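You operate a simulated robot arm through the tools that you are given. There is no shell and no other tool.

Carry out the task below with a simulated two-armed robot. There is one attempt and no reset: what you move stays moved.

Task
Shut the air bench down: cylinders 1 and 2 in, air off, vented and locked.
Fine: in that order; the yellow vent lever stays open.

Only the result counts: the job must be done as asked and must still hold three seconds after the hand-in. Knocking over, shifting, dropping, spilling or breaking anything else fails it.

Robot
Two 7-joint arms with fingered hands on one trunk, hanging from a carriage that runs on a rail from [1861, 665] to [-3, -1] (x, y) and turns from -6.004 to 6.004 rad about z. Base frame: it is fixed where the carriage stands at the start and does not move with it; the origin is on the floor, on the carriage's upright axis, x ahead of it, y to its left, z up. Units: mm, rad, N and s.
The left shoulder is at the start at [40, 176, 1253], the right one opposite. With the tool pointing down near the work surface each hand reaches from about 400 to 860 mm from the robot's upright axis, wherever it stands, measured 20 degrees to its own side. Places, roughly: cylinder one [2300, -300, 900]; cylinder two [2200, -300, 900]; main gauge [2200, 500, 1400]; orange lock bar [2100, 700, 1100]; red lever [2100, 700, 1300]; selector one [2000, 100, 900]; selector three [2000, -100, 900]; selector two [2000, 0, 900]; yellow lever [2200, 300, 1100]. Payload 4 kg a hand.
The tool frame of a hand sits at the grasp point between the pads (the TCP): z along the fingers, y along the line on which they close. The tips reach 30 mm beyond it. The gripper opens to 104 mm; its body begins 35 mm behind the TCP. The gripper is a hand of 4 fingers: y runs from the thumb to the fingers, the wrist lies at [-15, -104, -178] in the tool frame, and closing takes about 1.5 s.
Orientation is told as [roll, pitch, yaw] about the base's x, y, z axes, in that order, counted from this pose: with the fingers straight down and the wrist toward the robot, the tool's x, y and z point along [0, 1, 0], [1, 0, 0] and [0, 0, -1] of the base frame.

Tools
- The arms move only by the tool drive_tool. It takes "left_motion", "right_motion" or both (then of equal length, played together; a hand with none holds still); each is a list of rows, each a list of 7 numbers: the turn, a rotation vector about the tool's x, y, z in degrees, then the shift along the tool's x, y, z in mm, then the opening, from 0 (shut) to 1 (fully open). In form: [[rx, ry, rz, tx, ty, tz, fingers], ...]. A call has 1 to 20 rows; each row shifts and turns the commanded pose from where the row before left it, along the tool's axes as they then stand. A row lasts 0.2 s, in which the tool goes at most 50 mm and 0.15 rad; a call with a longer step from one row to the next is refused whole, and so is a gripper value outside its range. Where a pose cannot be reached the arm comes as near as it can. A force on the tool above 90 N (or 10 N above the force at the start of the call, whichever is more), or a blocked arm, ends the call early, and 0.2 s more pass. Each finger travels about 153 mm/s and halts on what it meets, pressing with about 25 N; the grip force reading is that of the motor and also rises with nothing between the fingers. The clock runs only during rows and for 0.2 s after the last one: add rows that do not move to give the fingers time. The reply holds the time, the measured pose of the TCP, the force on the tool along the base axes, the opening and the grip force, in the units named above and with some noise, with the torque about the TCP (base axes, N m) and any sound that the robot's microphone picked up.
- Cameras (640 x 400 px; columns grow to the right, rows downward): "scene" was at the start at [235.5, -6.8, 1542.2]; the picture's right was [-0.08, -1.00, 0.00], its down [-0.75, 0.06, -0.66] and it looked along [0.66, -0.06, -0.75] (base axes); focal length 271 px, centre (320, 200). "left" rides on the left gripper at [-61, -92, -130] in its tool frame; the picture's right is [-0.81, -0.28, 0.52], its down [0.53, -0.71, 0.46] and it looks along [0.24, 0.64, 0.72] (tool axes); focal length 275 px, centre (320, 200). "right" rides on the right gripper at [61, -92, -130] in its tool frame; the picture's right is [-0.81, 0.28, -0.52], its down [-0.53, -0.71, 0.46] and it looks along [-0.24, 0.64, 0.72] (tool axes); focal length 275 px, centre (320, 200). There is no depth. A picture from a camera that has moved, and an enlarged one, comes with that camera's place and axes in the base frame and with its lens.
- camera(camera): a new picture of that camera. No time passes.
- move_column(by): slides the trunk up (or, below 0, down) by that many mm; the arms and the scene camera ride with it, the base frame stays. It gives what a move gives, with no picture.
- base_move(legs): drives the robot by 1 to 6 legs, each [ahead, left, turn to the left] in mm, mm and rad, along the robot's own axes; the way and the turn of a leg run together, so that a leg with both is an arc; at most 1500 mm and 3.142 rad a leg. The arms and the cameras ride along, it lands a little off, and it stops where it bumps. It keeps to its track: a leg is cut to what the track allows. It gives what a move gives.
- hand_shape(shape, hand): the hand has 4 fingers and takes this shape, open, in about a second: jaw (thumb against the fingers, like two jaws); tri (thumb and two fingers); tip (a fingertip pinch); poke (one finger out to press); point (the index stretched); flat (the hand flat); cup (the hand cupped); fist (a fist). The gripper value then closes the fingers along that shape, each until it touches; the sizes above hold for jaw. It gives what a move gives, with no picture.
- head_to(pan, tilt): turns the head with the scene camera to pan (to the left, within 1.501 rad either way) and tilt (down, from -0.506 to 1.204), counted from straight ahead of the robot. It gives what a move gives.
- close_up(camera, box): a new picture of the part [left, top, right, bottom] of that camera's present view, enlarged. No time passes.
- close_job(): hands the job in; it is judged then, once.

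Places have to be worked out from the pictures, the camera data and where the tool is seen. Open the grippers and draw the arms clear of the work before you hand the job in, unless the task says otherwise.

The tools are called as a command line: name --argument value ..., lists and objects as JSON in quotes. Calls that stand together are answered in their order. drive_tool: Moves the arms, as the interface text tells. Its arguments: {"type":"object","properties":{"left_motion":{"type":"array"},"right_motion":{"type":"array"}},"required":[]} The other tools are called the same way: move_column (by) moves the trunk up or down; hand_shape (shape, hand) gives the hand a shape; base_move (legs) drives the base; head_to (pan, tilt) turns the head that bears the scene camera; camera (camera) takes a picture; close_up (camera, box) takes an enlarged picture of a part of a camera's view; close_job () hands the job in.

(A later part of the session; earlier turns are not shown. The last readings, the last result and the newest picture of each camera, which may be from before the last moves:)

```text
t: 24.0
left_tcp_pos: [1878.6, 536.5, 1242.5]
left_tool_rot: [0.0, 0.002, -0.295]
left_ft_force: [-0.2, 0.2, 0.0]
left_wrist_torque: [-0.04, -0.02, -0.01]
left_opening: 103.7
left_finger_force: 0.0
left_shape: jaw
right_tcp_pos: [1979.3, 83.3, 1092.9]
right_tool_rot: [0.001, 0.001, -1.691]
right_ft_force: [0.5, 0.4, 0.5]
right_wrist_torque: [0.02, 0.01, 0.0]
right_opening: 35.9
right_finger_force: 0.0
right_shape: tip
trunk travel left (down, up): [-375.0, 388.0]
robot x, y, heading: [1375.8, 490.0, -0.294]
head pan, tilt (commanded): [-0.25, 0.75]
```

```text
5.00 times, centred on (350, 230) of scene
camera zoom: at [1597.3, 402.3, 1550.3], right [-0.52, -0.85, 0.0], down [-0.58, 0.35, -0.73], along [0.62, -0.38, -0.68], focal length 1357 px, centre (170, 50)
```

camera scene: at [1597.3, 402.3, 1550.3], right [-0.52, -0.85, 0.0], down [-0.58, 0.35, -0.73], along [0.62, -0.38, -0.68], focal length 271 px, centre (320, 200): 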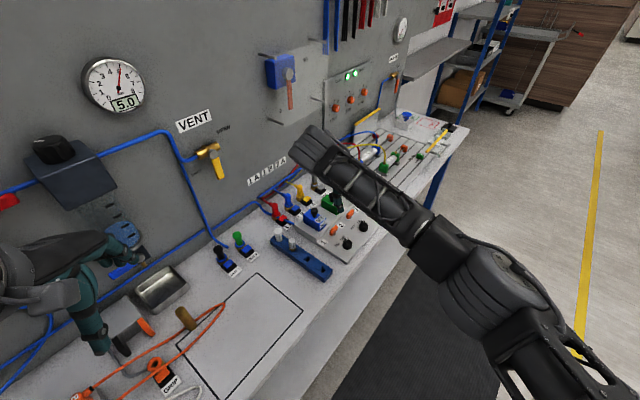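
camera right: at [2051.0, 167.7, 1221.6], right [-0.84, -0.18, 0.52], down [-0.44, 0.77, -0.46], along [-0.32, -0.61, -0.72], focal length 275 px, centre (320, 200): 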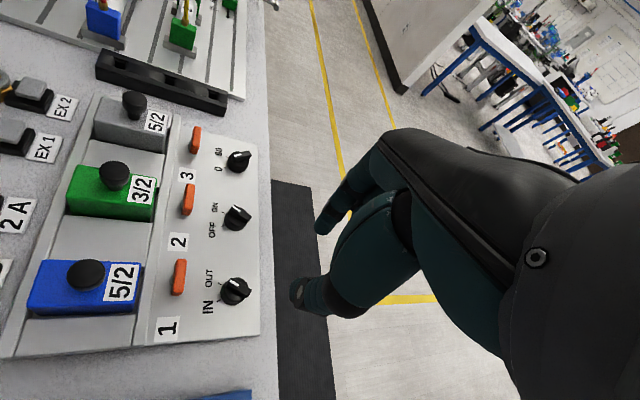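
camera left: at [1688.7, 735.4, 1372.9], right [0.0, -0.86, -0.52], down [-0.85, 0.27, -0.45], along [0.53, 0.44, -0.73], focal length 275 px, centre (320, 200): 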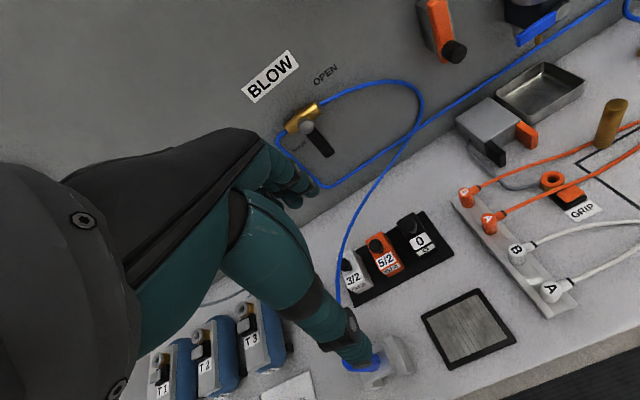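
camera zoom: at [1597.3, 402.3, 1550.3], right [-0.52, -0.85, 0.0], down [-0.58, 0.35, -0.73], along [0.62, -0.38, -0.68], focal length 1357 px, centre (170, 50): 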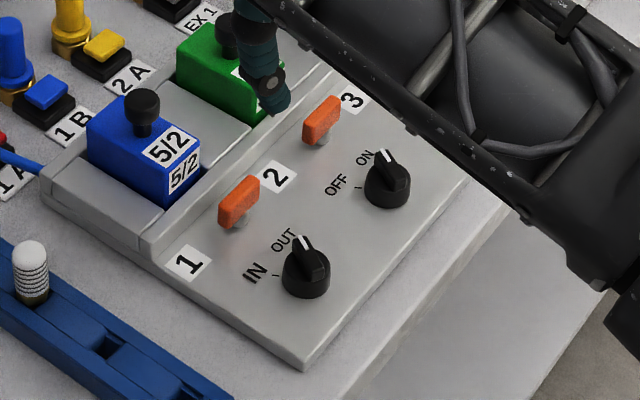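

The refined fix puts selector 1 at about (1987,75) with the plate at z≈897 and the bar top at ≈920; the IN/OUT ticks are 60° apart. I line up over it and descend to just above.

drive_tool --right_motion '[[0, 0, 3.4, 9.2, 7.2, 0, 0.4], [0, 0, 0, 0, 0, 36, 0.4], [0, 0, 0, 0, 0, 36, 0.4], [0, 0, 0, 0, 0, 30, 0.4], [0, 0, 0, 0, 0, 0, 0.4]]'

camera --camera "right"

close_up --camera "scene" --box '[300, 170, 400, 250]'

```text
t: 25.2
left_tcp_pos: [1879.5, 536.1, 1243.7]
left_tool_rot: [0.001, 0.0, -0.298]
left_ft_force: [0.4, -0.6, 0.0]
left_wrist_torque: [-0.05, -0.01, -0.02]
left_opening: 103.9
left_finger_force: 0.1
left_shape: jaw
right_tcp_pos: [1987.7, 73.7, 985.2]
right_tool_rot: [0.001, 0.0, -1.751]
right_ft_force: [0.0, 0.2, -1.1]
right_wrist_torque: [0.03, -0.01, 0.01]
right_opening: 41.3
right_finger_force: 0.1
right_shape: tip
trunk travel left (down, up): [-375.0, 388.0]
robot x, y, heading: [1374.9, 489.2, -0.299]
head pan, tilt (commanded): [-0.25, 0.75]
```

```text
taken
camera right: at [2063.7, 153.5, 1115.2], right [-0.85, -0.12, 0.52], down [-0.4, 0.8, -0.46], along [-0.36, -0.59, -0.72], focal length 275 px, centre (320, 200)
```

right: 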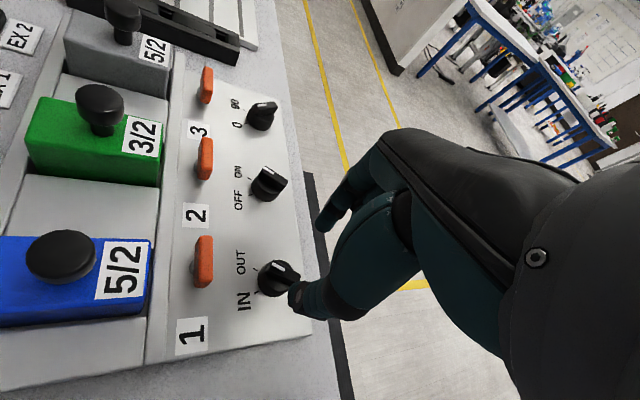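

```text
5.00 times, centred on (350, 210) of scene
camera zoom: at [1597.5, 401.9, 1550.3], right [-0.52, -0.85, 0.0], down [-0.58, 0.35, -0.73], along [0.63, -0.38, -0.68], focal length 1357 px, centre (170, 150)
```

zoom: 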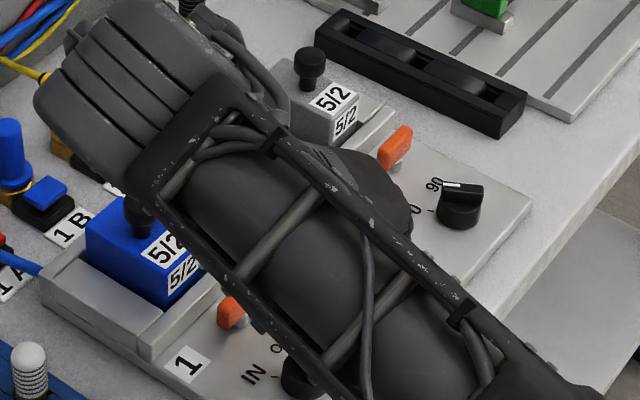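

The knob shows nearly where predicted; I zoom for the exact fit between fingertips and bar.

close_up --camera "right" --box '[200, 200, 360, 330]'

```text
3.08 times, centred on (280, 265) of right
camera zoom: at [2063.7, 153.5, 1115.2], right [-0.85, -0.12, 0.52], down [-0.4, 0.8, -0.46], along [-0.36, -0.59, -0.72], focal length 847 px, centre (443, 0)
```

zoom: 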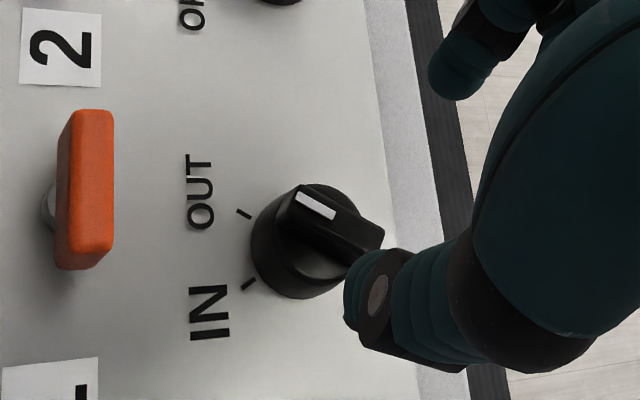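

Fingertips are symmetric about the bar; I shift 3 mm, descend 44 mm so the tips flank the bar, then close the pinch.

drive_tool --right_motion '[[0, 0, 0, 3, 0, 15, 0.4], [0, 0, 0, 0, 0, 15, 0.4], [0, 0, 0, 0, 0, 14, 0.4], [0, 0, 0, 0, 0, 0, 0.4]]'

close_up --camera "right" --box '[220, 180, 400, 320]'

```text
t: 26.2
left_tcp_pos: [1878.6, 536.8, 1243.2]
left_tool_rot: [-0.001, -0.001, -0.296]
left_ft_force: [0.3, 0.3, -0.5]
left_wrist_torque: [-0.04, -0.03, 0.0]
left_opening: 103.7
left_finger_force: 0.1
left_shape: jaw
right_tcp_pos: [1989.0, 71.2, 941.7]
right_tool_rot: [-0.001, 0.001, -1.75]
right_ft_force: [1.0, 0.0, -0.6]
right_wrist_torque: [0.0, 0.04, 0.01]
right_opening: 41.1
right_finger_force: 0.0
right_shape: tip
trunk travel left (down, up): [-375.0, 388.0]
robot x, y, heading: [1378.7, 495.1, -0.296]
head pan, tilt (commanded): [-0.25, 0.75]
```

```text
2.86 times, centred on (310, 250) of right
camera zoom: at [2066.8, 151.8, 1071.8], right [-0.85, -0.13, 0.52], down [-0.4, 0.8, -0.46], along [-0.36, -0.59, -0.72], focal length 786 px, centre (349, 57)
```

zoom: 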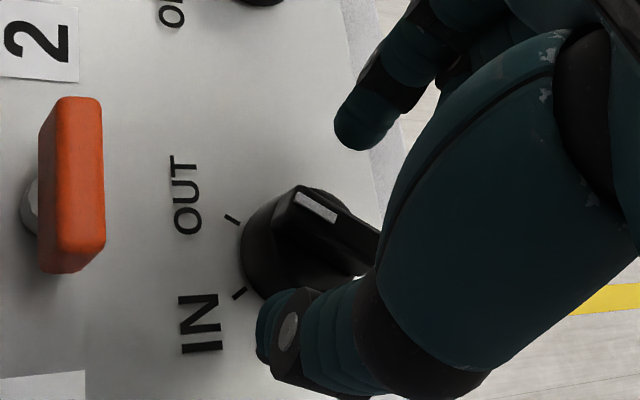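

The bar lies between thumb and index. I close the pinch on it.

drive_tool --right_motion '[[0, 0, 0, 0, 0, 0, 0.2], [0, 0, 0, 0, 0, 0, 0.1], [0, 0, 0, 0, 0, 0, 0.0], [0, 0, 0, 0, 0, 0, 0.0], [0, 0, 0, 0, 0, 0, 0.0]]'

close_up --camera "right" --box '[220, 180, 400, 320]'

```text
t: 27.4
left_tcp_pos: [1878.9, 534.9, 1244.2]
left_tool_rot: [-0.001, 0.0, -0.298]
left_ft_force: [-0.7, -0.4, -0.1]
left_wrist_torque: [-0.01, -0.01, 0.03]
left_opening: 103.6
left_finger_force: 0.0
left_shape: jaw
right_tcp_pos: [1991.7, 70.9, 946.4]
right_tool_rot: [0.004, -0.001, -1.75]
right_ft_force: [-4.7, 2.7, 19.8]
right_wrist_torque: [0.05, 0.12, -0.02]
right_opening: 3.8
right_finger_force: 25.0
right_shape: tip
trunk travel left (down, up): [-375.0, 388.0]
robot x, y, heading: [1375.9, 489.9, -0.296]
head pan, tilt (commanded): [-0.25, 0.75]
```

```text
2.86 times, centred on (310, 250) of right
camera zoom: at [2068.0, 151.2, 1075.3], right [-0.85, -0.12, 0.51], down [-0.39, 0.8, -0.46], along [-0.35, -0.59, -0.72], focal length 786 px, centre (349, 57)
```

zoom: 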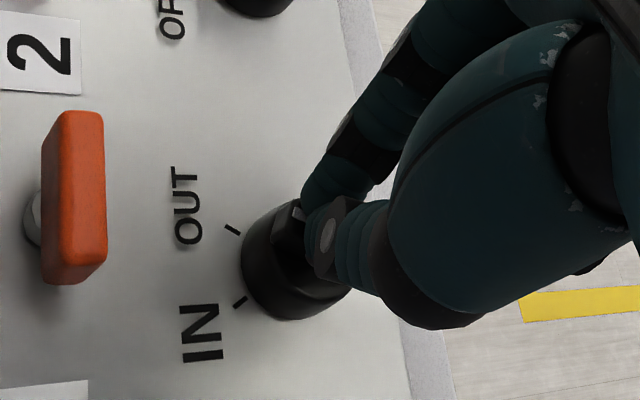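

The pinch closed with 25 N and about 20 N upward push from the knob's top. I turn counter-clockwise about 30° and look whether the bar follows.

drive_tool --right_motion '[[0, 0, -6, 0, 0, 0, 0], [0, 0, -6, 0, 0, 0, 0], [0, 0, -6, 0, 0, 0, 0], [0, 0, -6, 0, 0, 0, 0], [0, 0, -6, 0, 0, 0, 0]]'

close_up --camera "right" --box '[220, 180, 400, 320]'

```text
t: 28.6
left_tcp_pos: [1879.5, 537.1, 1244.0]
left_tool_rot: [-0.001, 0.0, -0.297]
left_ft_force: [0.4, 0.1, -0.5]
left_wrist_torque: [0.01, -0.01, -0.02]
left_opening: 103.6
left_finger_force: 0.1
left_shape: jaw
right_tcp_pos: [1992.5, 73.1, 945.1]
right_tool_rot: [0.001, 0.0, -1.226]
right_ft_force: [-1.4, 6.3, 19.4]
right_wrist_torque: [0.24, 0.07, -0.06]
right_opening: 3.4
right_finger_force: 25.1
right_shape: tip
trunk travel left (down, up): [-375.0, 388.0]
robot x, y, heading: [1374.2, 495.2, -0.301]
head pan, tilt (commanded): [-0.25, 0.75]
```

```text
2.86 times, centred on (310, 250) of right
camera zoom: at [2018.4, 181.1, 1075.3], right [-0.67, -0.53, 0.52], down [-0.74, 0.49, -0.46], along [-0.01, -0.69, -0.72], focal length 786 px, centre (349, 57)
```

zoom: 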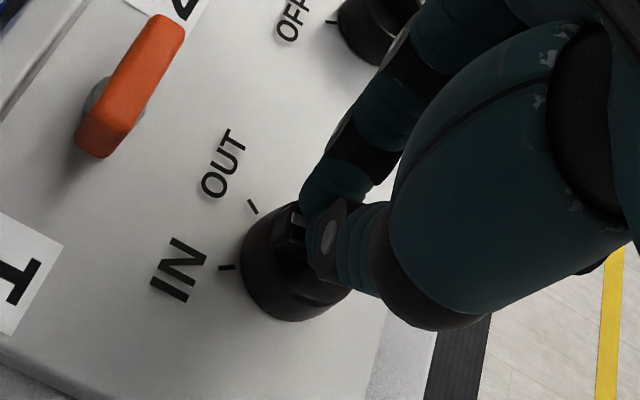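

The bar follows the hand: the ticks have rotated relative to the pointer, which now sits midway. I turn the remaining ~31°.

drive_tool --right_motion '[[0, 0, -6, 0, 0, 0, 0], [0, 0, -6, 0, 0, 0, 0], [0, 0, -6, 0, 0, 0, 0], [0, 0, -6, 0, 0, 0, 0], [0, 0, -6, 0, 0, 0, 0], [0, 0, -2, 0, 0, 0, 0]]'

close_up --camera "right" --box '[220, 180, 400, 320]'

camera --camera "scene"

```text
t: 30.0
left_tcp_pos: [1878.0, 536.9, 1244.1]
left_tool_rot: [0.001, 0.0, -0.297]
left_ft_force: [0.3, 0.9, 0.3]
left_wrist_torque: [0.02, -0.01, -0.01]
left_opening: 103.6
left_finger_force: 0.0
left_shape: jaw
right_tcp_pos: [1991.0, 73.2, 947.2]
right_tool_rot: [0.002, -0.003, -0.668]
right_ft_force: [-8.0, 13.9, 28.5]
right_wrist_torque: [0.48, 0.51, -0.22]
right_opening: 4.0
right_finger_force: 24.9
right_shape: tip
trunk travel left (down, up): [-375.0, 388.0]
robot x, y, heading: [1372.9, 490.3, -0.298]
head pan, tilt (commanded): [-0.25, 0.75]
```

```text
2.86 times, centred on (310, 250) of right
camera zoom: at [1957.3, 179.1, 1075.8], right [-0.29, -0.81, 0.52], down [-0.89, 0.02, -0.46], along [0.36, -0.59, -0.72], focal length 786 px, centre (349, 57)
```

zoom: 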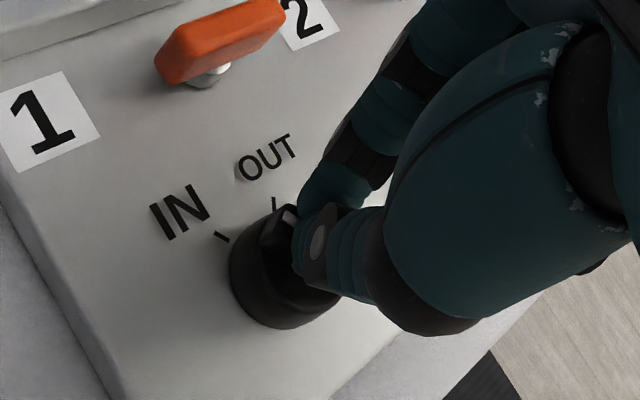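

```text
taken
camera scene: at [1597.9, 402.4, 1550.5], right [-0.52, -0.85, 0.0], down [-0.58, 0.35, -0.73], along [0.63, -0.38, -0.68], focal length 271 px, centre (320, 200)
```

scene: 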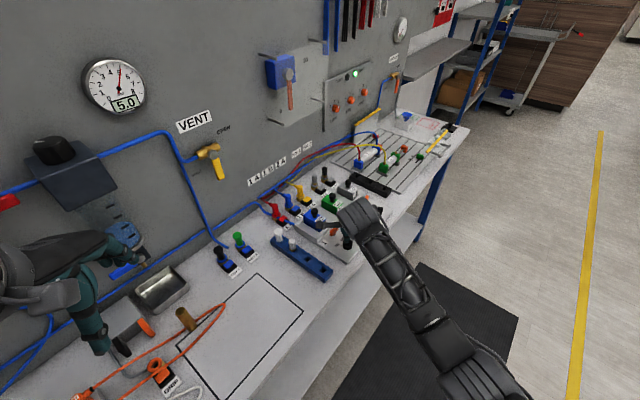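

I check the cylinders and indicator lamps.

close_up --camera "scene" --box '[310, 60, 450, 180]'

```text
3.33 times, centred on (380, 120) of scene
camera zoom: at [1597.9, 402.4, 1550.5], right [-0.52, -0.85, 0.0], down [-0.58, 0.35, -0.73], along [0.63, -0.38, -0.68], focal length 904 px, centre (120, 467)
```

zoom: 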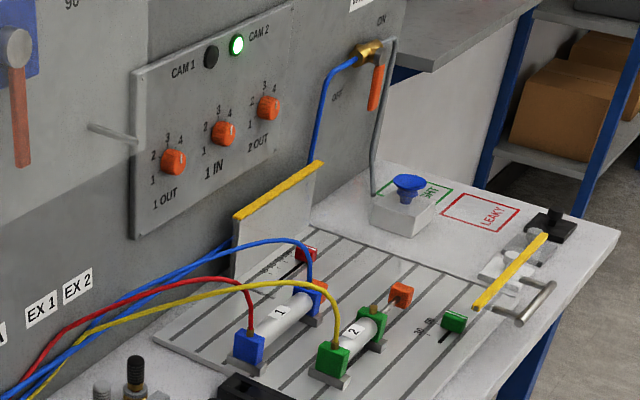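

Cylinder 1 has retracted and the CAM 1 lamp is off. I nudge 5° more toward the IN stop, then release and rise.

drive_tool --right_motion '[[0, 0, -5, 0, 0, 0, 0], [0, 0, 0, 0, 0, 0, 0], [0, 0, 0, 0, 0, 0, 0.4], [0, 0, 0, 0, 0, 0, 0.4], [0, 0, 0, 0, 0, -20, 0.4], [0, 0, 0, 0, 0, -30, 0.4], [0, 0, 0, 0, 0, -30, 0.4], [0, 0, 0, 0, 0, -30, 0.4]]'

camera --camera "right"

camera --camera "scene"

```text
t: 31.8
left_tcp_pos: [1878.3, 535.4, 1242.8]
left_tool_rot: [0.001, -0.001, -0.298]
left_ft_force: [-0.3, -0.7, -0.6]
left_wrist_torque: [0.01, -0.01, 0.05]
left_opening: 103.8
left_finger_force: 0.0
left_shape: jaw
right_tcp_pos: [1991.3, 72.2, 1055.2]
right_tool_rot: [0.001, -0.001, -0.584]
right_ft_force: [0.4, 0.0, -0.3]
right_wrist_torque: [0.02, 0.01, 0.01]
right_opening: 41.6
right_finger_force: 0.0
right_shape: tip
trunk travel left (down, up): [-375.0, 388.0]
robot x, y, heading: [1378.7, 492.2, -0.295]
head pan, tilt (commanded): [-0.25, 0.75]
```

```text
taken
camera right: at [1948.8, 173.3, 1184.4], right [-0.22, -0.83, 0.52], down [-0.89, -0.05, -0.45], along [0.4, -0.56, -0.72], focal length 275 px, centre (320, 200)
```

right: 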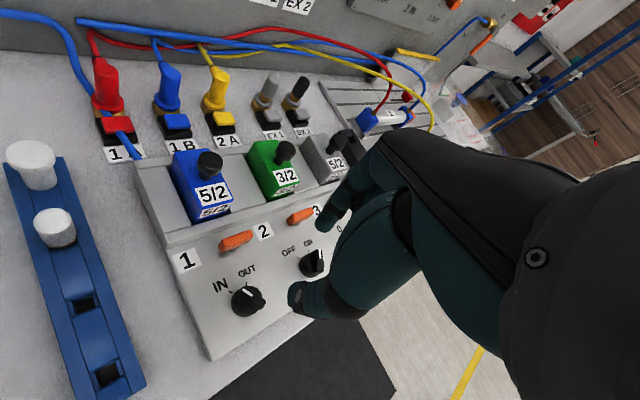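

```text
taken
camera scene: at [1597.6, 402.0, 1550.3], right [-0.52, -0.85, 0.0], down [-0.58, 0.35, -0.73], along [0.63, -0.38, -0.68], focal length 271 px, centre (320, 200)
```

scene: 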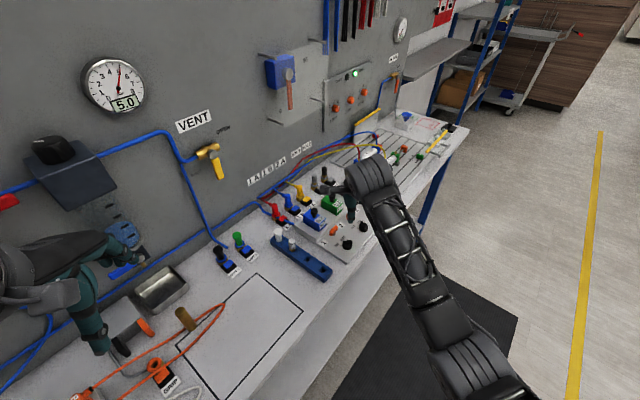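

close_up --camera "right" --box '[190, 230, 350, 330]'

close_up --camera "scene" --box '[310, 60, 450, 180]'

```text
4.00 times, centred on (270, 280) of right
camera zoom: at [1948.8, 173.3, 1184.4], right [-0.22, -0.83, 0.52], down [-0.89, -0.05, -0.45], along [0.4, -0.56, -0.72], focal length 1101 px, centre (520, -120)
```

zoom: 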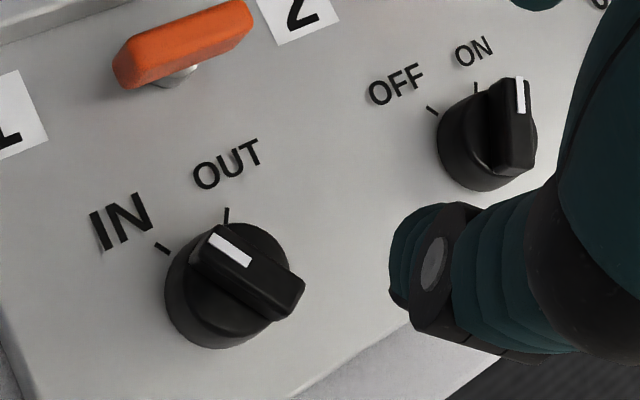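

```text
3.33 times, centred on (380, 120) of scene
camera zoom: at [1597.6, 402.0, 1550.3], right [-0.52, -0.85, 0.0], down [-0.58, 0.35, -0.73], along [0.63, -0.38, -0.68], focal length 904 px, centre (120, 467)
```

zoom: 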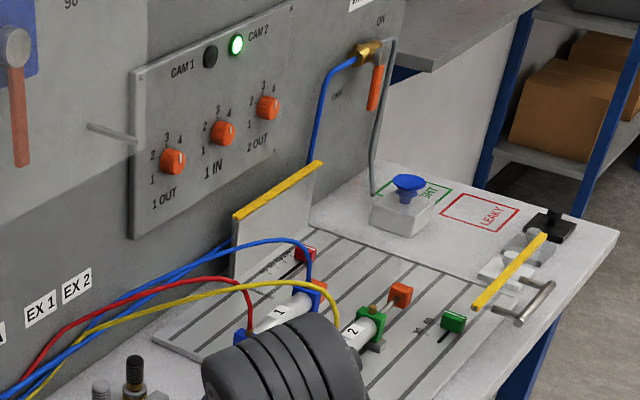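

Selector 1 now points at IN and stays there. Selector 2 works out to be at about (2019,−10); I move above it and turn the hand back across its bar.

drive_tool --right_motion '[[0, 0, 0, -27, 35.4, 0, 0.4], [0, 0, 0, -27.1, 35.4, 0, 0.4], [0, 0, 8.36, 0, 0, 0, 0.4], [0, 0, 8.36, 0, 0, 0, 0.4], [0, 0, 8.36, 0, 0, 0, 0.4], [0, 0, 8.36, 0, 0, 0, 0.4], [0, 0, 8.36, 0, 0, 0, 0.4], [0, 0, 8.36, 0, 0, 0, 0.4], [0, 0, 8.36, 0, 0, 0, 0.4], [0, 0, 8.36, 0, 0, 0, 0.4], [0, 0, 0, 0, 0, 0, 0.4]]'

camera --camera "right"

camera --camera "scene"

```text
t: 34.2
left_tcp_pos: [1878.0, 537.0, 1243.2]
left_tool_rot: [0.0, 0.0, -0.295]
left_ft_force: [-0.3, 0.6, -1.5]
left_wrist_torque: [0.02, 0.01, 0.0]
left_opening: 103.3
left_finger_force: 0.0
left_shape: jaw
right_tcp_pos: [2000.8, -6.6, 1054.7]
right_tool_rot: [-0.001, 0.0, -1.751]
right_ft_force: [-0.5, -0.5, -1.3]
right_wrist_torque: [-0.02, -0.06, 0.0]
right_opening: 41.9
right_finger_force: 0.1
right_shape: tip
right hand out of reach, approached as far as the arm can: row 9, 10
trunk travel left (down, up): [-375.0, 388.0]
robot x, y, heading: [1373.0, 492.4, -0.296]
head pan, tilt (commanded): [-0.25, 0.75]
```

```text
taken
camera right: at [2077.5, 72.8, 1183.7], right [-0.85, -0.13, 0.52], down [-0.4, 0.8, -0.46], along [-0.35, -0.59, -0.72], focal length 275 px, centre (320, 200)
```

right: 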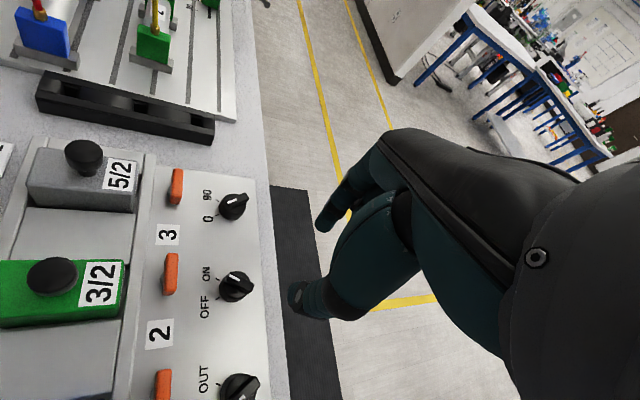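

```text
taken
camera scene: at [1597.5, 402.0, 1550.3], right [-0.52, -0.85, 0.0], down [-0.58, 0.35, -0.73], along [0.63, -0.38, -0.68], focal length 271 px, centre (320, 200)
```

scene: 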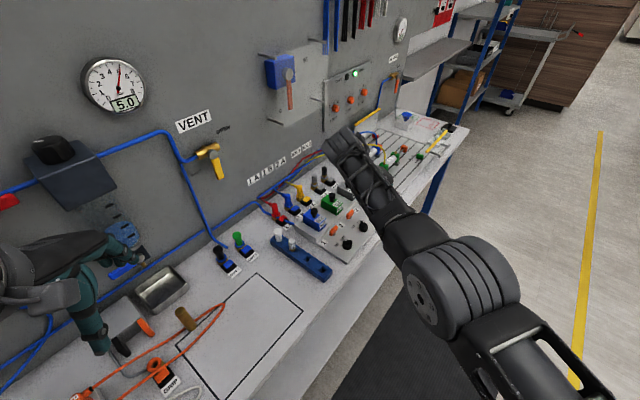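

That was just out of reach, so the robot must come nearer along the rail (in robot axes about 52 ahead, 39 left). I draw the left hand back a little first for clearance.

drive_tool --left_motion '[[0, 0, 0, 0, -25, 0, 1], [0, 0, 0, 0, -25, 0, 1]]'

base_move --legs '[[52, 39, 0]]'

camera --camera "right"

```text
t: 34.8
left_tcp_pos: [1827.5, 549.0, 1242.4]
left_tool_rot: [-0.001, 0.0, -0.295]
left_ft_force: [-0.5, -0.7, 0.2]
left_wrist_torque: [0.0, -0.04, 0.0]
left_opening: 103.7
left_finger_force: 0.0
left_shape: jaw
right_tcp_pos: [1999.4, -7.4, 1053.7]
right_tool_rot: [0.0, 0.0, -1.75]
right_ft_force: [-0.9, -0.1, 0.3]
right_wrist_torque: [-0.01, 0.01, 0.01]
right_opening: 41.3
right_finger_force: 0.1
right_shape: tip
trunk travel left (down, up): [-375.0, 388.0]
robot x, y, heading: [1376.3, 491.9, -0.295]
head pan, tilt (commanded): [-0.25, 0.75]
```

```text
t: 35.8
left_tcp_pos: [1888.6, 571.2, 1241.8]
left_tool_rot: [-0.001, 0.0, -0.299]
left_ft_force: [0.3, -0.4, -0.3]
left_wrist_torque: [0.01, 0.02, 0.04]
left_opening: 103.6
left_finger_force: 0.1
left_shape: jaw
right_tcp_pos: [2059.3, 13.2, 1054.6]
right_tool_rot: [0.0, 0.0, -1.75]
right_ft_force: [0.2, 0.1, -0.2]
right_wrist_torque: [-0.01, 0.03, 0.02]
right_opening: 41.5
right_finger_force: 0.1
right_shape: tip
trunk travel left (down, up): [-375.0, 388.0]
robot x, y, heading: [1434.6, 514.6, -0.3]
head pan, tilt (commanded): [-0.25, 0.75]
```

```text
taken
camera right: at [2137.4, 93.1, 1183.7], right [-0.85, -0.13, 0.52], down [-0.4, 0.8, -0.46], along [-0.36, -0.59, -0.72], focal length 275 px, centre (320, 200)
```

right: 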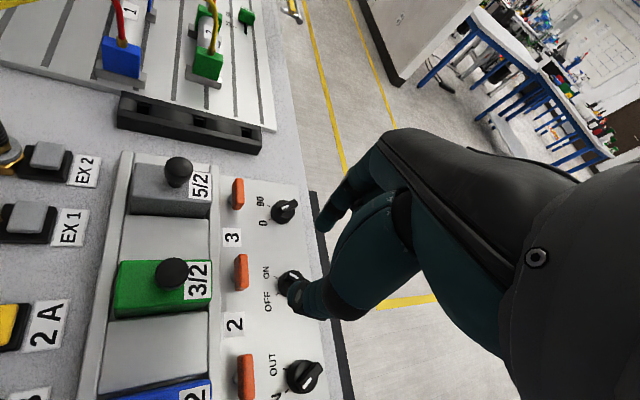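

A null row shows whether the commanded pose differs from the measured one after the out-of-reach stop.

drive_tool --right_motion '[[0, 0, 0, 0, 0, 0, 0.4], [0, 0, 0, 0, 0, 0, 0.4]]'

```text
t: 36.4
left_tcp_pos: [1888.2, 568.3, 1242.1]
left_tool_rot: [0.0, 0.001, -0.298]
left_ft_force: [-0.4, -0.9, 0.9]
left_wrist_torque: [-0.03, 0.01, 0.0]
left_opening: 103.7
left_finger_force: 0.1
left_shape: jaw
right_tcp_pos: [2060.0, 13.3, 1054.7]
right_tool_rot: [0.0, 0.0, -1.751]
right_ft_force: [0.1, 0.4, 0.8]
right_wrist_torque: [0.0, -0.04, -0.03]
right_opening: 41.6
right_finger_force: 0.1
right_shape: tip
trunk travel left (down, up): [-375.0, 388.0]
robot x, y, heading: [1437.7, 512.8, -0.294]
head pan, tilt (commanded): [-0.25, 0.75]
```

The pose is consistent. I shift to above selector 2 and go down to the pre-grip height.

drive_tool --right_motion '[[0, 0, 0, -17.2, 16, 0, 0.4], [0, 0, 0, -17.2, 16, 0, 0.4], [0, 0, 0, 0, 0, 35, 0.4], [0, 0, 0, 0, 0, 35, 0.4], [0, 0, 0, 0, 0, 0, 0.4]]'

close_up --camera "right" --box '[200, 200, 360, 330]'

```text
t: 37.5
left_tcp_pos: [1889.7, 570.3, 1242.4]
left_tool_rot: [0.002, -0.002, -0.297]
left_ft_force: [-0.7, 0.2, -0.4]
left_wrist_torque: [0.0, -0.04, -0.01]
left_opening: 103.6
left_finger_force: 0.1
left_shape: jaw
right_tcp_pos: [2045.9, -19.4, 983.4]
right_tool_rot: [0.0, 0.001, -1.752]
right_ft_force: [-0.2, 1.1, -0.4]
right_wrist_torque: [0.0, 0.02, -0.02]
right_opening: 41.4
right_finger_force: 0.1
right_shape: tip
right hand out of reach, approached as far as the arm can: row 1, 2, 4
trunk travel left (down, up): [-375.0, 388.0]
robot x, y, heading: [1435.1, 512.3, -0.298]
head pan, tilt (commanded): [-0.25, 0.75]
```

```text
3.08 times, centred on (280, 265) of right
camera zoom: at [2122.7, 61.5, 1113.0], right [-0.85, -0.12, 0.52], down [-0.4, 0.8, -0.46], along [-0.36, -0.59, -0.72], focal length 847 px, centre (443, 0)
```

zoom: 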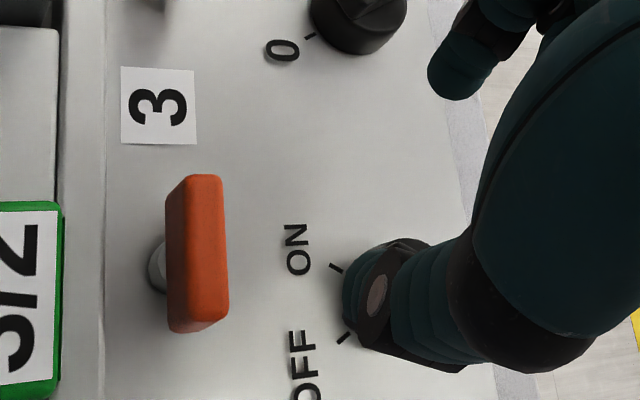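

The arm is stuck on a joint limit with this wrist angle. I lift, then drive a bit nearer and turn the robot further right so that the hand's twist relative to the body is smaller.

drive_tool --right_motion '[[0, 0, 0, 0, 0, -35, 0.4], [0, 0, 0, 0, 0, -35, 0.4], [0, 0, -8, 0, 0, 0, 0.4], [0, 0, -8, 0, 0, 0, 0.4]]'

base_move --legs '[[32, 24, 0], [0, 0, -0.25]]'

camera --camera "scene"

```text
t: 38.5
left_tcp_pos: [1888.2, 569.9, 1243.3]
left_tool_rot: [-0.002, -0.001, -0.297]
left_ft_force: [0.6, 0.7, 0.3]
left_wrist_torque: [0.02, 0.01, 0.02]
left_opening: 103.7
left_finger_force: 0.1
left_shape: jaw
right_tcp_pos: [2076.0, -25.4, 1051.0]
right_tool_rot: [-0.001, 0.0, -1.47]
right_ft_force: [0.1, 0.3, -0.4]
right_wrist_torque: [0.03, 0.03, 0.03]
right_opening: 41.5
right_finger_force: 0.1
right_shape: tip
right hand out of reach, approached as far as the arm can: row 2, 3, 4
trunk travel left (down, up): [-375.0, 388.0]
robot x, y, heading: [1436.9, 516.2, -0.3]
head pan, tilt (commanded): [-0.25, 0.75]
```

```text
t: 40.3
left_tcp_pos: [1924.6, 471.1, 1242.5]
left_tool_rot: [0.0, 0.0, -0.543]
left_ft_force: [-0.4, -0.9, 0.0]
left_wrist_torque: [-0.02, 0.03, -0.04]
left_opening: 103.8
left_finger_force: 0.0
left_shape: jaw
right_tcp_pos: [1962.5, -154.1, 1050.0]
right_tool_rot: [-0.002, 0.0, -1.718]
right_ft_force: [0.1, -1.3, 0.7]
right_wrist_torque: [0.02, -0.02, -0.03]
right_opening: 41.7
right_finger_force: 0.0
right_shape: tip
trunk travel left (down, up): [-375.0, 388.0]
robot x, y, heading: [1474.2, 524.8, -0.541]
head pan, tilt (commanded): [-0.25, 0.75]
```

```text
taken
camera scene: at [1665.7, 384.4, 1550.3], right [-0.71, -0.7, 0.0], down [-0.48, 0.49, -0.73], along [0.51, -0.52, -0.68], focal length 271 px, centre (320, 200)
```

scene: 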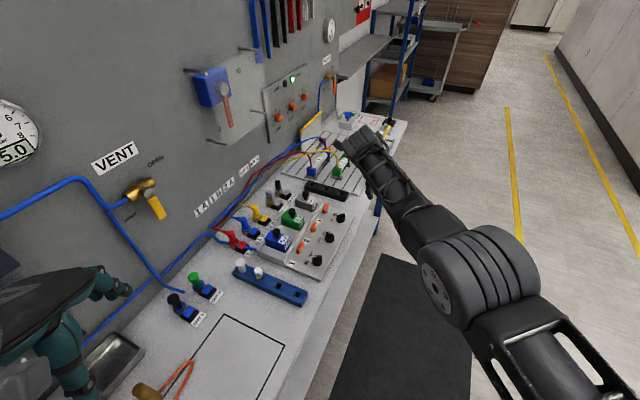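

Now the arm is in a freer pose. I move back above selector 2 at about (2020,−12).

drive_tool --right_motion '[[0, 0, 0, 9.1, -37.2, 0, 0.4], [0, 0, 0, 9.1, -37.2, 0, 0.4], [0, 0, 0, 9.1, -37.2, 0, 0.4], [0, 0, 1.9, 9.1, -37.2, 0, 0.4], [0, 0, 0, 0, 0, 0, 0.4]]'

camera --camera "right"

```text
t: 41.5
left_tcp_pos: [1926.6, 470.2, 1243.8]
left_tool_rot: [0.001, 0.001, -0.544]
left_ft_force: [-0.1, -0.3, -0.2]
left_wrist_torque: [0.02, -0.02, -0.03]
left_opening: 103.5
left_finger_force: 0.0
left_shape: jaw
right_tcp_pos: [2021.1, -13.0, 1051.5]
right_tool_rot: [-0.003, 0.0, -1.752]
right_ft_force: [-0.3, -0.3, -0.4]
right_wrist_torque: [-0.02, 0.02, 0.0]
right_opening: 41.5
right_finger_force: 0.0
right_shape: tip
right hand out of reach, approached as far as the arm can: row 1, 4
trunk travel left (down, up): [-375.0, 388.0]
robot x, y, heading: [1472.8, 527.2, -0.542]
head pan, tilt (commanded): [-0.25, 0.75]
```

```text
taken
camera right: at [2098.6, 66.4, 1180.4], right [-0.85, -0.12, 0.52], down [-0.4, 0.8, -0.45], along [-0.36, -0.59, -0.72], focal length 275 px, centre (320, 200)
```

right: 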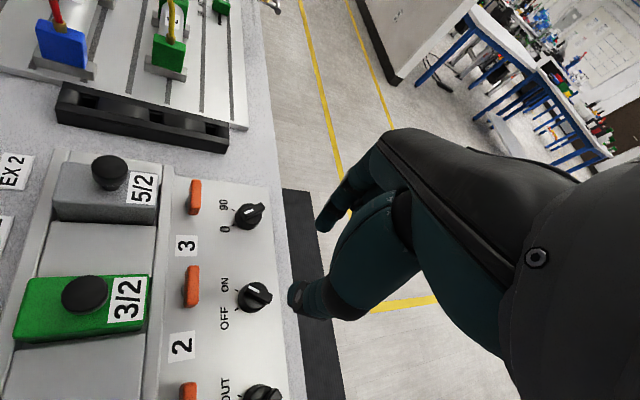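

It is in position now. I go down to the pre-grip height and check.

drive_tool --right_motion '[[0, 0, 0, 0, 0, 23, 0.4], [0, 0, 0, 0, 0, 23, 0.4], [0, 0, 0, 0, 0, 23, 0.4], [0, 0, 0, 0, 0, 0, 0.4]]'

close_up --camera "right" --box '[200, 200, 360, 330]'

```text
t: 42.5
left_tcp_pos: [1924.7, 471.4, 1242.1]
left_tool_rot: [0.0, 0.0, -0.546]
left_ft_force: [0.1, 0.1, 0.0]
left_wrist_torque: [-0.02, -0.01, 0.0]
left_opening: 103.7
left_finger_force: 0.0
left_shape: jaw
right_tcp_pos: [2017.7, -9.4, 983.2]
right_tool_rot: [-0.002, -0.002, -1.752]
right_ft_force: [-0.2, 0.9, 0.9]
right_wrist_torque: [0.0, 0.0, 0.0]
right_opening: 41.5
right_finger_force: 0.0
right_shape: tip
trunk travel left (down, up): [-375.0, 388.0]
robot x, y, heading: [1470.7, 525.9, -0.539]
head pan, tilt (commanded): [-0.25, 0.75]
```

```text
3.08 times, centred on (280, 265) of right
camera zoom: at [2094.3, 69.9, 1111.9], right [-0.85, -0.13, 0.52], down [-0.4, 0.8, -0.45], along [-0.36, -0.59, -0.72], focal length 847 px, centre (443, 0)
```

zoom: 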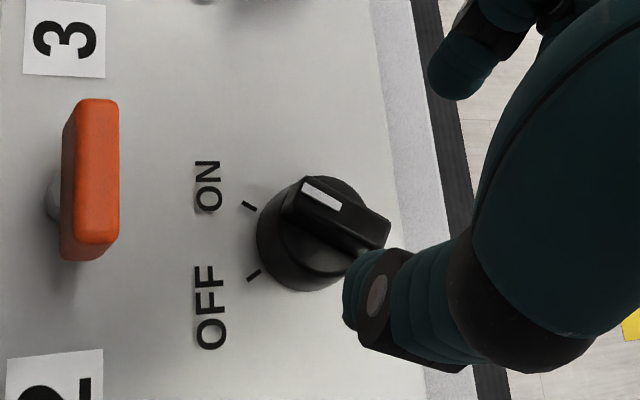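

The knob sits almost as selector 1 did before its grip. I adjust by 3/1.5 mm, descend 40 mm and close the pinch.

drive_tool --right_motion '[[0, 0, 0, 3, 1.5, 20, 0.4], [0, 0, 0, 0, 0, 20, 0.4], [0, 0, 0, 0, 0, 0, 0.4], [0, 0, 0, 0, 0, 0, 0.2], [0, 0, 0, 0, 0, 0, 0.1], [0, 0, 0, 0, 0, 0, 0], [0, 0, 0, 0, 0, 0, 0]]'

close_up --camera "right" --box '[220, 180, 400, 320]'

```text
t: 44.1
left_tcp_pos: [1926.6, 470.3, 1243.0]
left_tool_rot: [0.0, 0.0, -0.546]
left_ft_force: [0.4, 0.2, 0.7]
left_wrist_torque: [0.0, -0.02, 0.01]
left_opening: 103.5
left_finger_force: 0.0
left_shape: jaw
right_tcp_pos: [2011.6, -6.6, 947.0]
right_tool_rot: [0.001, -0.001, -1.753]
right_ft_force: [-2.1, -0.2, 9.6]
right_wrist_torque: [-0.05, 0.1, -0.06]
right_opening: 2.2
right_finger_force: 24.8
right_shape: tip
right hand out of reach, approached as far as the arm can: row 1
trunk travel left (down, up): [-375.0, 388.0]
robot x, y, heading: [1474.9, 527.8, -0.544]
head pan, tilt (commanded): [-0.25, 0.75]
```

```text
2.86 times, centred on (310, 250) of right
camera zoom: at [2088.2, 73.4, 1076.1], right [-0.85, -0.12, 0.52], down [-0.4, 0.8, -0.46], along [-0.36, -0.59, -0.72], focal length 786 px, centre (349, 57)
```

zoom: 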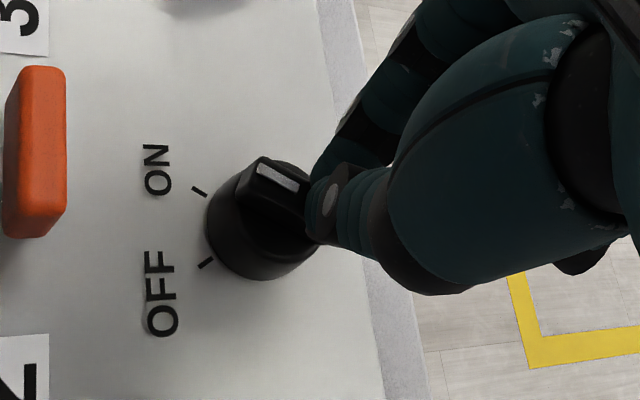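

The arm fell about 9 mm short here, so the pinch is only at the bar's tail. I release, rise, and turn the hand about 29° counter-clockwise, which brings the wrist nearer; closing on the bar obliquely will turn it the right way anyway.

drive_tool --right_motion '[[0, 0, 0, 0, 0, 0, 0.4], [0, 0, 0, 0, 0, 0, 0.4], [0, 0, 0, 0, 0, -20, 0.4], [0, 0, 0, 0, 0, -20, 0.4], [0, 0, -7.2, 0, 0, 0, 0.4], [0, 0, -7.2, 0, 0, 0, 0.4], [0, 0, -7.2, 0, 0, 0, 0.4], [0, 0, -7.2, 0, 0, 0, 0.4], [0, 0, 0, 0, 0, 0, 0.4]]'

camera --camera "right"

close_up --camera "right" --box '[180, 200, 340, 330]'

```text
t: 46.1
left_tcp_pos: [1925.9, 469.8, 1242.2]
left_tool_rot: [0.001, 0.0, -0.545]
left_ft_force: [0.0, 0.8, 0.2]
left_wrist_torque: [0.03, 0.04, -0.04]
left_opening: 103.8
left_finger_force: 0.0
left_shape: jaw
right_tcp_pos: [2012.2, -9.1, 984.0]
right_tool_rot: [-0.002, 0.002, -1.247]
right_ft_force: [0.9, 0.0, 0.8]
right_wrist_torque: [-0.02, -0.01, -0.01]
right_opening: 41.4
right_finger_force: 0.1
right_shape: tip
trunk travel left (down, up): [-375.0, 388.0]
robot x, y, heading: [1472.4, 529.5, -0.539]
head pan, tilt (commanded): [-0.25, 0.75]
```

```text
taken
camera right: at [2042.1, 98.9, 1113.1], right [-0.68, -0.52, 0.52], down [-0.73, 0.51, -0.45], along [-0.03, -0.69, -0.73], focal length 275 px, centre (320, 200)
```

right: 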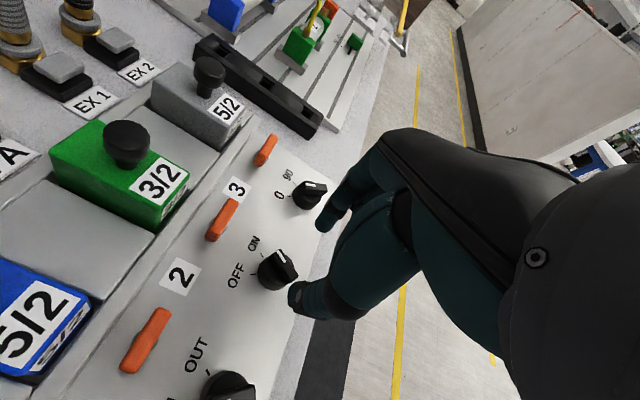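

```text
3.08 times, centred on (260, 265) of right
camera zoom: at [2042.1, 98.9, 1113.1], right [-0.68, -0.52, 0.52], down [-0.73, 0.51, -0.45], along [-0.03, -0.69, -0.73], focal length 847 px, centre (505, 0)
```

zoom: 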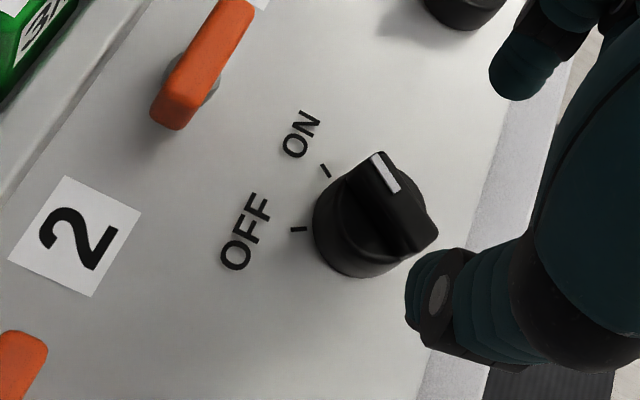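

At this angle the arm reaches freely, and selector 2's centre comes out at (2019,−12). I correct by 6/7 mm, descend 41 mm and close.

drive_tool --right_motion '[[0, 0, 0, 6.3, 7.3, 5, 0.4], [0, 0, 0, 0, 0, 18, 0.4], [0, 0, 0, 0, 0, 18, 0.4], [0, 0, 0, 0, 0, 0, 0.4]]'

close_up --camera "right" --box '[220, 180, 400, 320]'

```text
t: 47.1
left_tcp_pos: [1925.3, 471.2, 1241.8]
left_tool_rot: [-0.002, 0.0, -0.544]
left_ft_force: [-0.1, -0.1, -0.3]
left_wrist_torque: [0.04, 0.01, 0.0]
left_opening: 103.6
left_finger_force: 0.1
left_shape: jaw
right_tcp_pos: [2020.7, -12.2, 940.7]
right_tool_rot: [-0.001, 0.002, -1.247]
right_ft_force: [-0.9, -0.1, -0.2]
right_wrist_torque: [0.01, 0.01, -0.03]
right_opening: 41.1
right_finger_force: 0.1
right_shape: tip
trunk travel left (down, up): [-375.0, 388.0]
robot x, y, heading: [1472.5, 528.9, -0.543]
head pan, tilt (commanded): [-0.25, 0.75]
```

```text
2.86 times, centred on (310, 250) of right
camera zoom: at [2050.8, 93.9, 1070.3], right [-0.68, -0.52, 0.52], down [-0.73, 0.51, -0.45], along [-0.03, -0.69, -0.73], focal length 786 px, centre (349, 57)
```

zoom: 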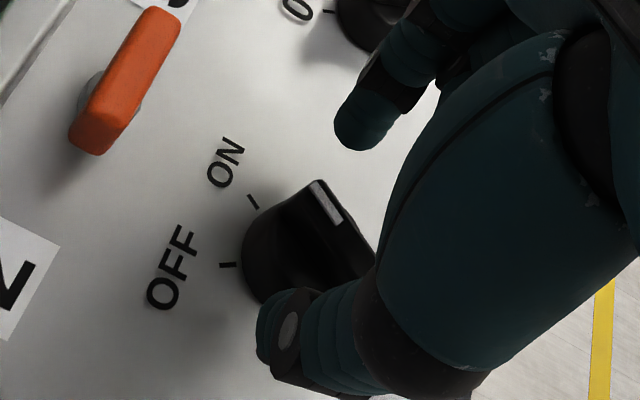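

Index is on the ON side and the thumb on the OFF side of the bar. I close the pinch.

drive_tool --right_motion '[[0, 0, 0, 0, 0, 0, 0.2], [0, 0, 0, 0, 0, 0, 0.1], [0, 0, 0, 0, 0, 0, 0.0], [0, 0, 0, 0, 0, 0, 0.0], [0, 0, 0, 0, 0, 0, 0.0]]'

close_up --camera "right" --box '[220, 180, 400, 320]'

```text
t: 48.3
left_tcp_pos: [1927.0, 472.0, 1242.4]
left_tool_rot: [0.0, 0.002, -0.542]
left_ft_force: [0.0, 0.7, 0.2]
left_wrist_torque: [0.0, -0.02, 0.0]
left_opening: 103.7
left_finger_force: 0.1
left_shape: jaw
right_tcp_pos: [2024.0, -11.1, 939.5]
right_tool_rot: [0.0, 0.003, -1.249]
right_ft_force: [5.2, 7.0, -4.9]
right_wrist_torque: [0.15, -0.13, -0.07]
right_opening: 6.3
right_finger_force: 24.8
right_shape: tip
trunk travel left (down, up): [-375.0, 388.0]
robot x, y, heading: [1472.0, 525.0, -0.541]
head pan, tilt (commanded): [-0.25, 0.75]
```

```text
2.86 times, centred on (310, 250) of right
camera zoom: at [2051.8, 96.4, 1069.6], right [-0.68, -0.52, 0.52], down [-0.73, 0.51, -0.45], along [-0.03, -0.69, -0.73], focal length 786 px, centre (349, 57)
```

zoom: 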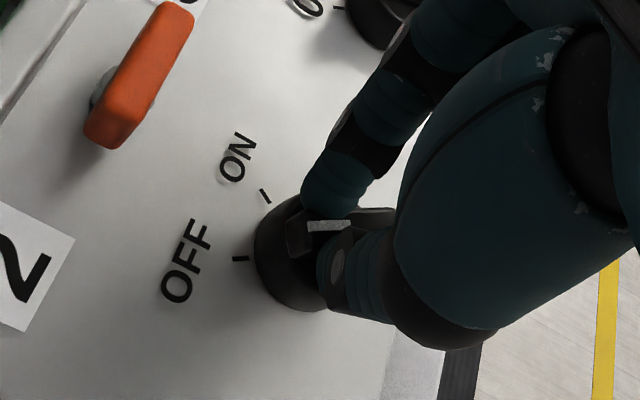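

The bar is firmly pinched (6.3 mm) and has already swung round. I turn counter-clockwise a further ~34°.

drive_tool --right_motion '[[0, 0, -6, 0, 0, 0, 0], [0, 0, -6, 0, 0, 0, 0], [0, 0, -6, 0, 0, 0, 0], [0, 0, -6, 0, 0, 0, 0], [0, 0, -6, 0, 0, 0, 0], [0, 0, -4, 0, 0, 0, 0], [0, 0, 0, 0, 0, 0, 0]]'

close_up --camera "right" --box '[220, 180, 400, 320]'

camera --camera "scene"

```text
t: 49.9
left_tcp_pos: [1925.5, 472.9, 1242.7]
left_tool_rot: [0.003, 0.002, -0.546]
left_ft_force: [-1.0, -0.9, -0.2]
left_wrist_torque: [-0.03, 0.02, 0.02]
left_opening: 103.7
left_finger_force: 0.0
left_shape: jaw
right_tcp_pos: [2021.8, -11.9, 940.0]
right_tool_rot: [0.0, 0.004, -0.654]
right_ft_force: [1.1, 8.2, -3.4]
right_wrist_torque: [0.18, -0.02, -0.11]
right_opening: 6.3
right_finger_force: 25.1
right_shape: tip
trunk travel left (down, up): [-375.0, 388.0]
robot x, y, heading: [1472.3, 523.7, -0.548]
head pan, tilt (commanded): [-0.25, 0.75]
```

```text
2.86 times, centred on (310, 250) of right
camera zoom: at [1986.3, 93.2, 1070.4], right [-0.27, -0.81, 0.52], down [-0.89, 0.01, -0.45], along [0.36, -0.58, -0.73], focal length 786 px, centre (349, 57)
```

zoom: 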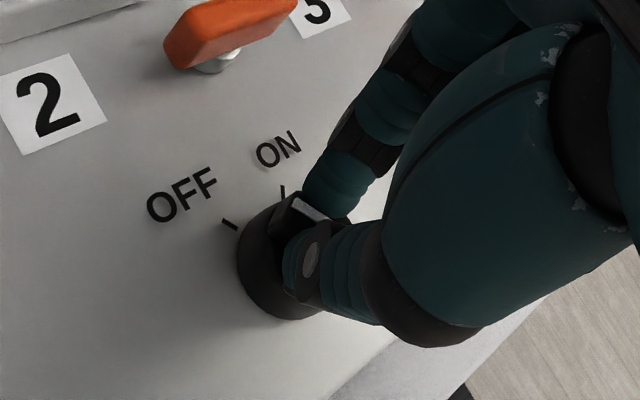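

```text
taken
camera scene: at [1665.8, 385.5, 1550.1], right [-0.71, -0.7, 0.0], down [-0.48, 0.49, -0.73], along [0.51, -0.52, -0.68], focal length 271 px, centre (320, 200)
```

scene: 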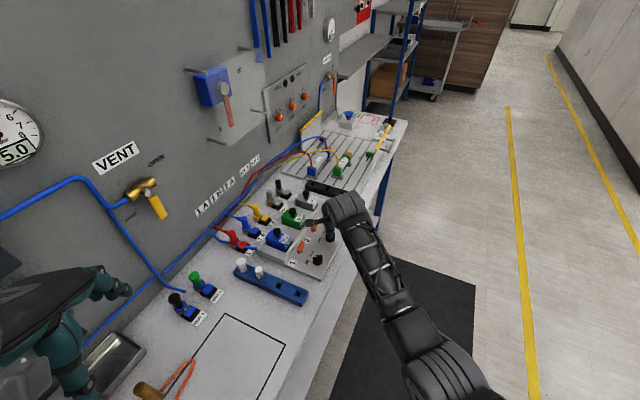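

Both CAM lamps look dark now. I zoom on the cylinders to confirm.

close_up --camera "scene" --box '[260, 60, 420, 190]'

```text
3.08 times, centred on (340, 125) of scene
camera zoom: at [1665.8, 385.5, 1550.1], right [-0.71, -0.7, 0.0], down [-0.48, 0.49, -0.73], along [0.51, -0.52, -0.68], focal length 835 px, centre (258, 431)
```

zoom: 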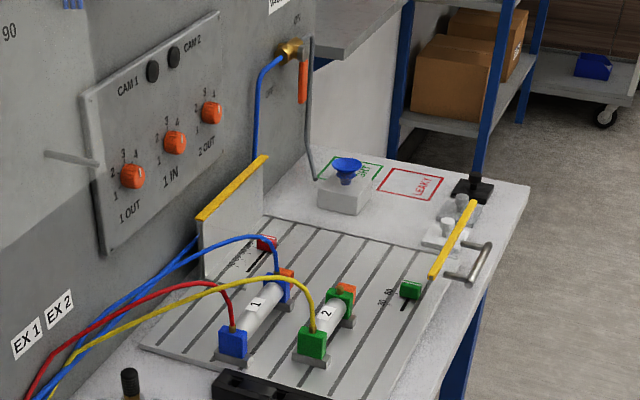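

Both cylinders are in. I turn a further 4° to seat the knob at OFF, release and rise.

drive_tool --right_motion '[[0, 0, -4, 0, 0, 0, 0], [0, 0, 0, 0, 0, 0, 0], [0, 0, 0, 0, 0, 0, 0.4], [0, 0, 0, 0, 0, 0, 0.4], [0, 0, 0, 0, 0, -20, 0.4], [0, 0, 0, 0, 0, -40, 0.4], [0, 0, 0, 0, 0, -40, 0.4], [0, 0, 0, 0, 0, -40, 0.4]]'

camera --camera "right"

close_up --camera "right" --box '[140, 220, 340, 345]'

```text
t: 51.7
left_tcp_pos: [1925.4, 471.0, 1241.9]
left_tool_rot: [0.0, 0.0, -0.545]
left_ft_force: [0.1, 0.3, 0.2]
left_wrist_torque: [0.01, 0.03, 0.0]
left_opening: 103.7
left_finger_force: 0.0
left_shape: jaw
right_tcp_pos: [2024.6, -14.5, 1080.8]
right_tool_rot: [0.0, 0.001, -0.587]
right_ft_force: [0.0, -0.1, 0.2]
right_wrist_torque: [-0.02, -0.01, 0.01]
right_opening: 41.1
right_finger_force: 0.1
right_shape: tip
trunk travel left (down, up): [-375.0, 388.0]
robot x, y, heading: [1474.5, 530.6, -0.543]
head pan, tilt (commanded): [-0.25, 0.75]
```

```text
taken
camera right: at [1982.0, 86.6, 1209.8], right [-0.22, -0.83, 0.52], down [-0.89, -0.05, -0.45], along [0.4, -0.56, -0.73], focal length 275 px, centre (320, 200)
```

right: 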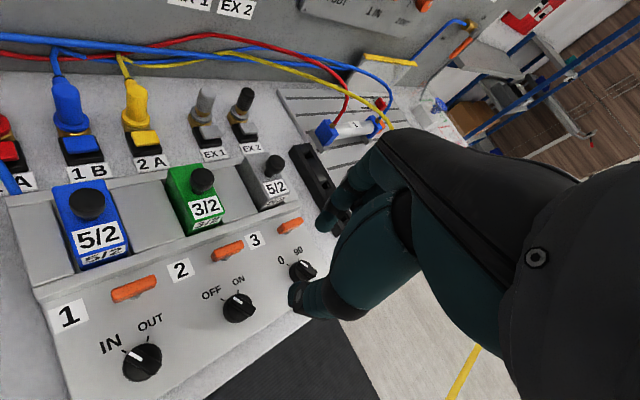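

```text
3.20 times, centred on (240, 282) of right
camera zoom: at [1982.0, 86.6, 1209.8], right [-0.22, -0.83, 0.52], down [-0.89, -0.05, -0.45], along [0.4, -0.56, -0.73], focal length 881 px, centre (576, -64)
```

zoom: 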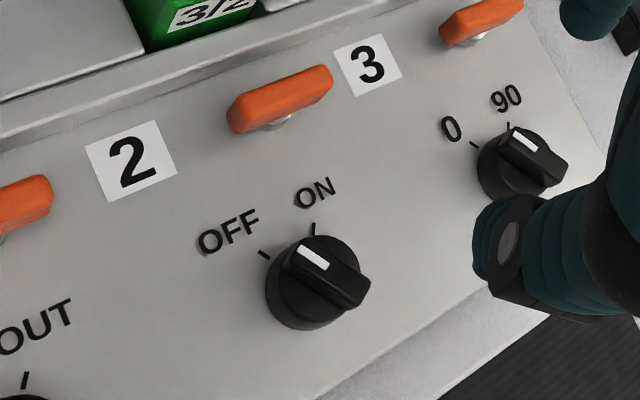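

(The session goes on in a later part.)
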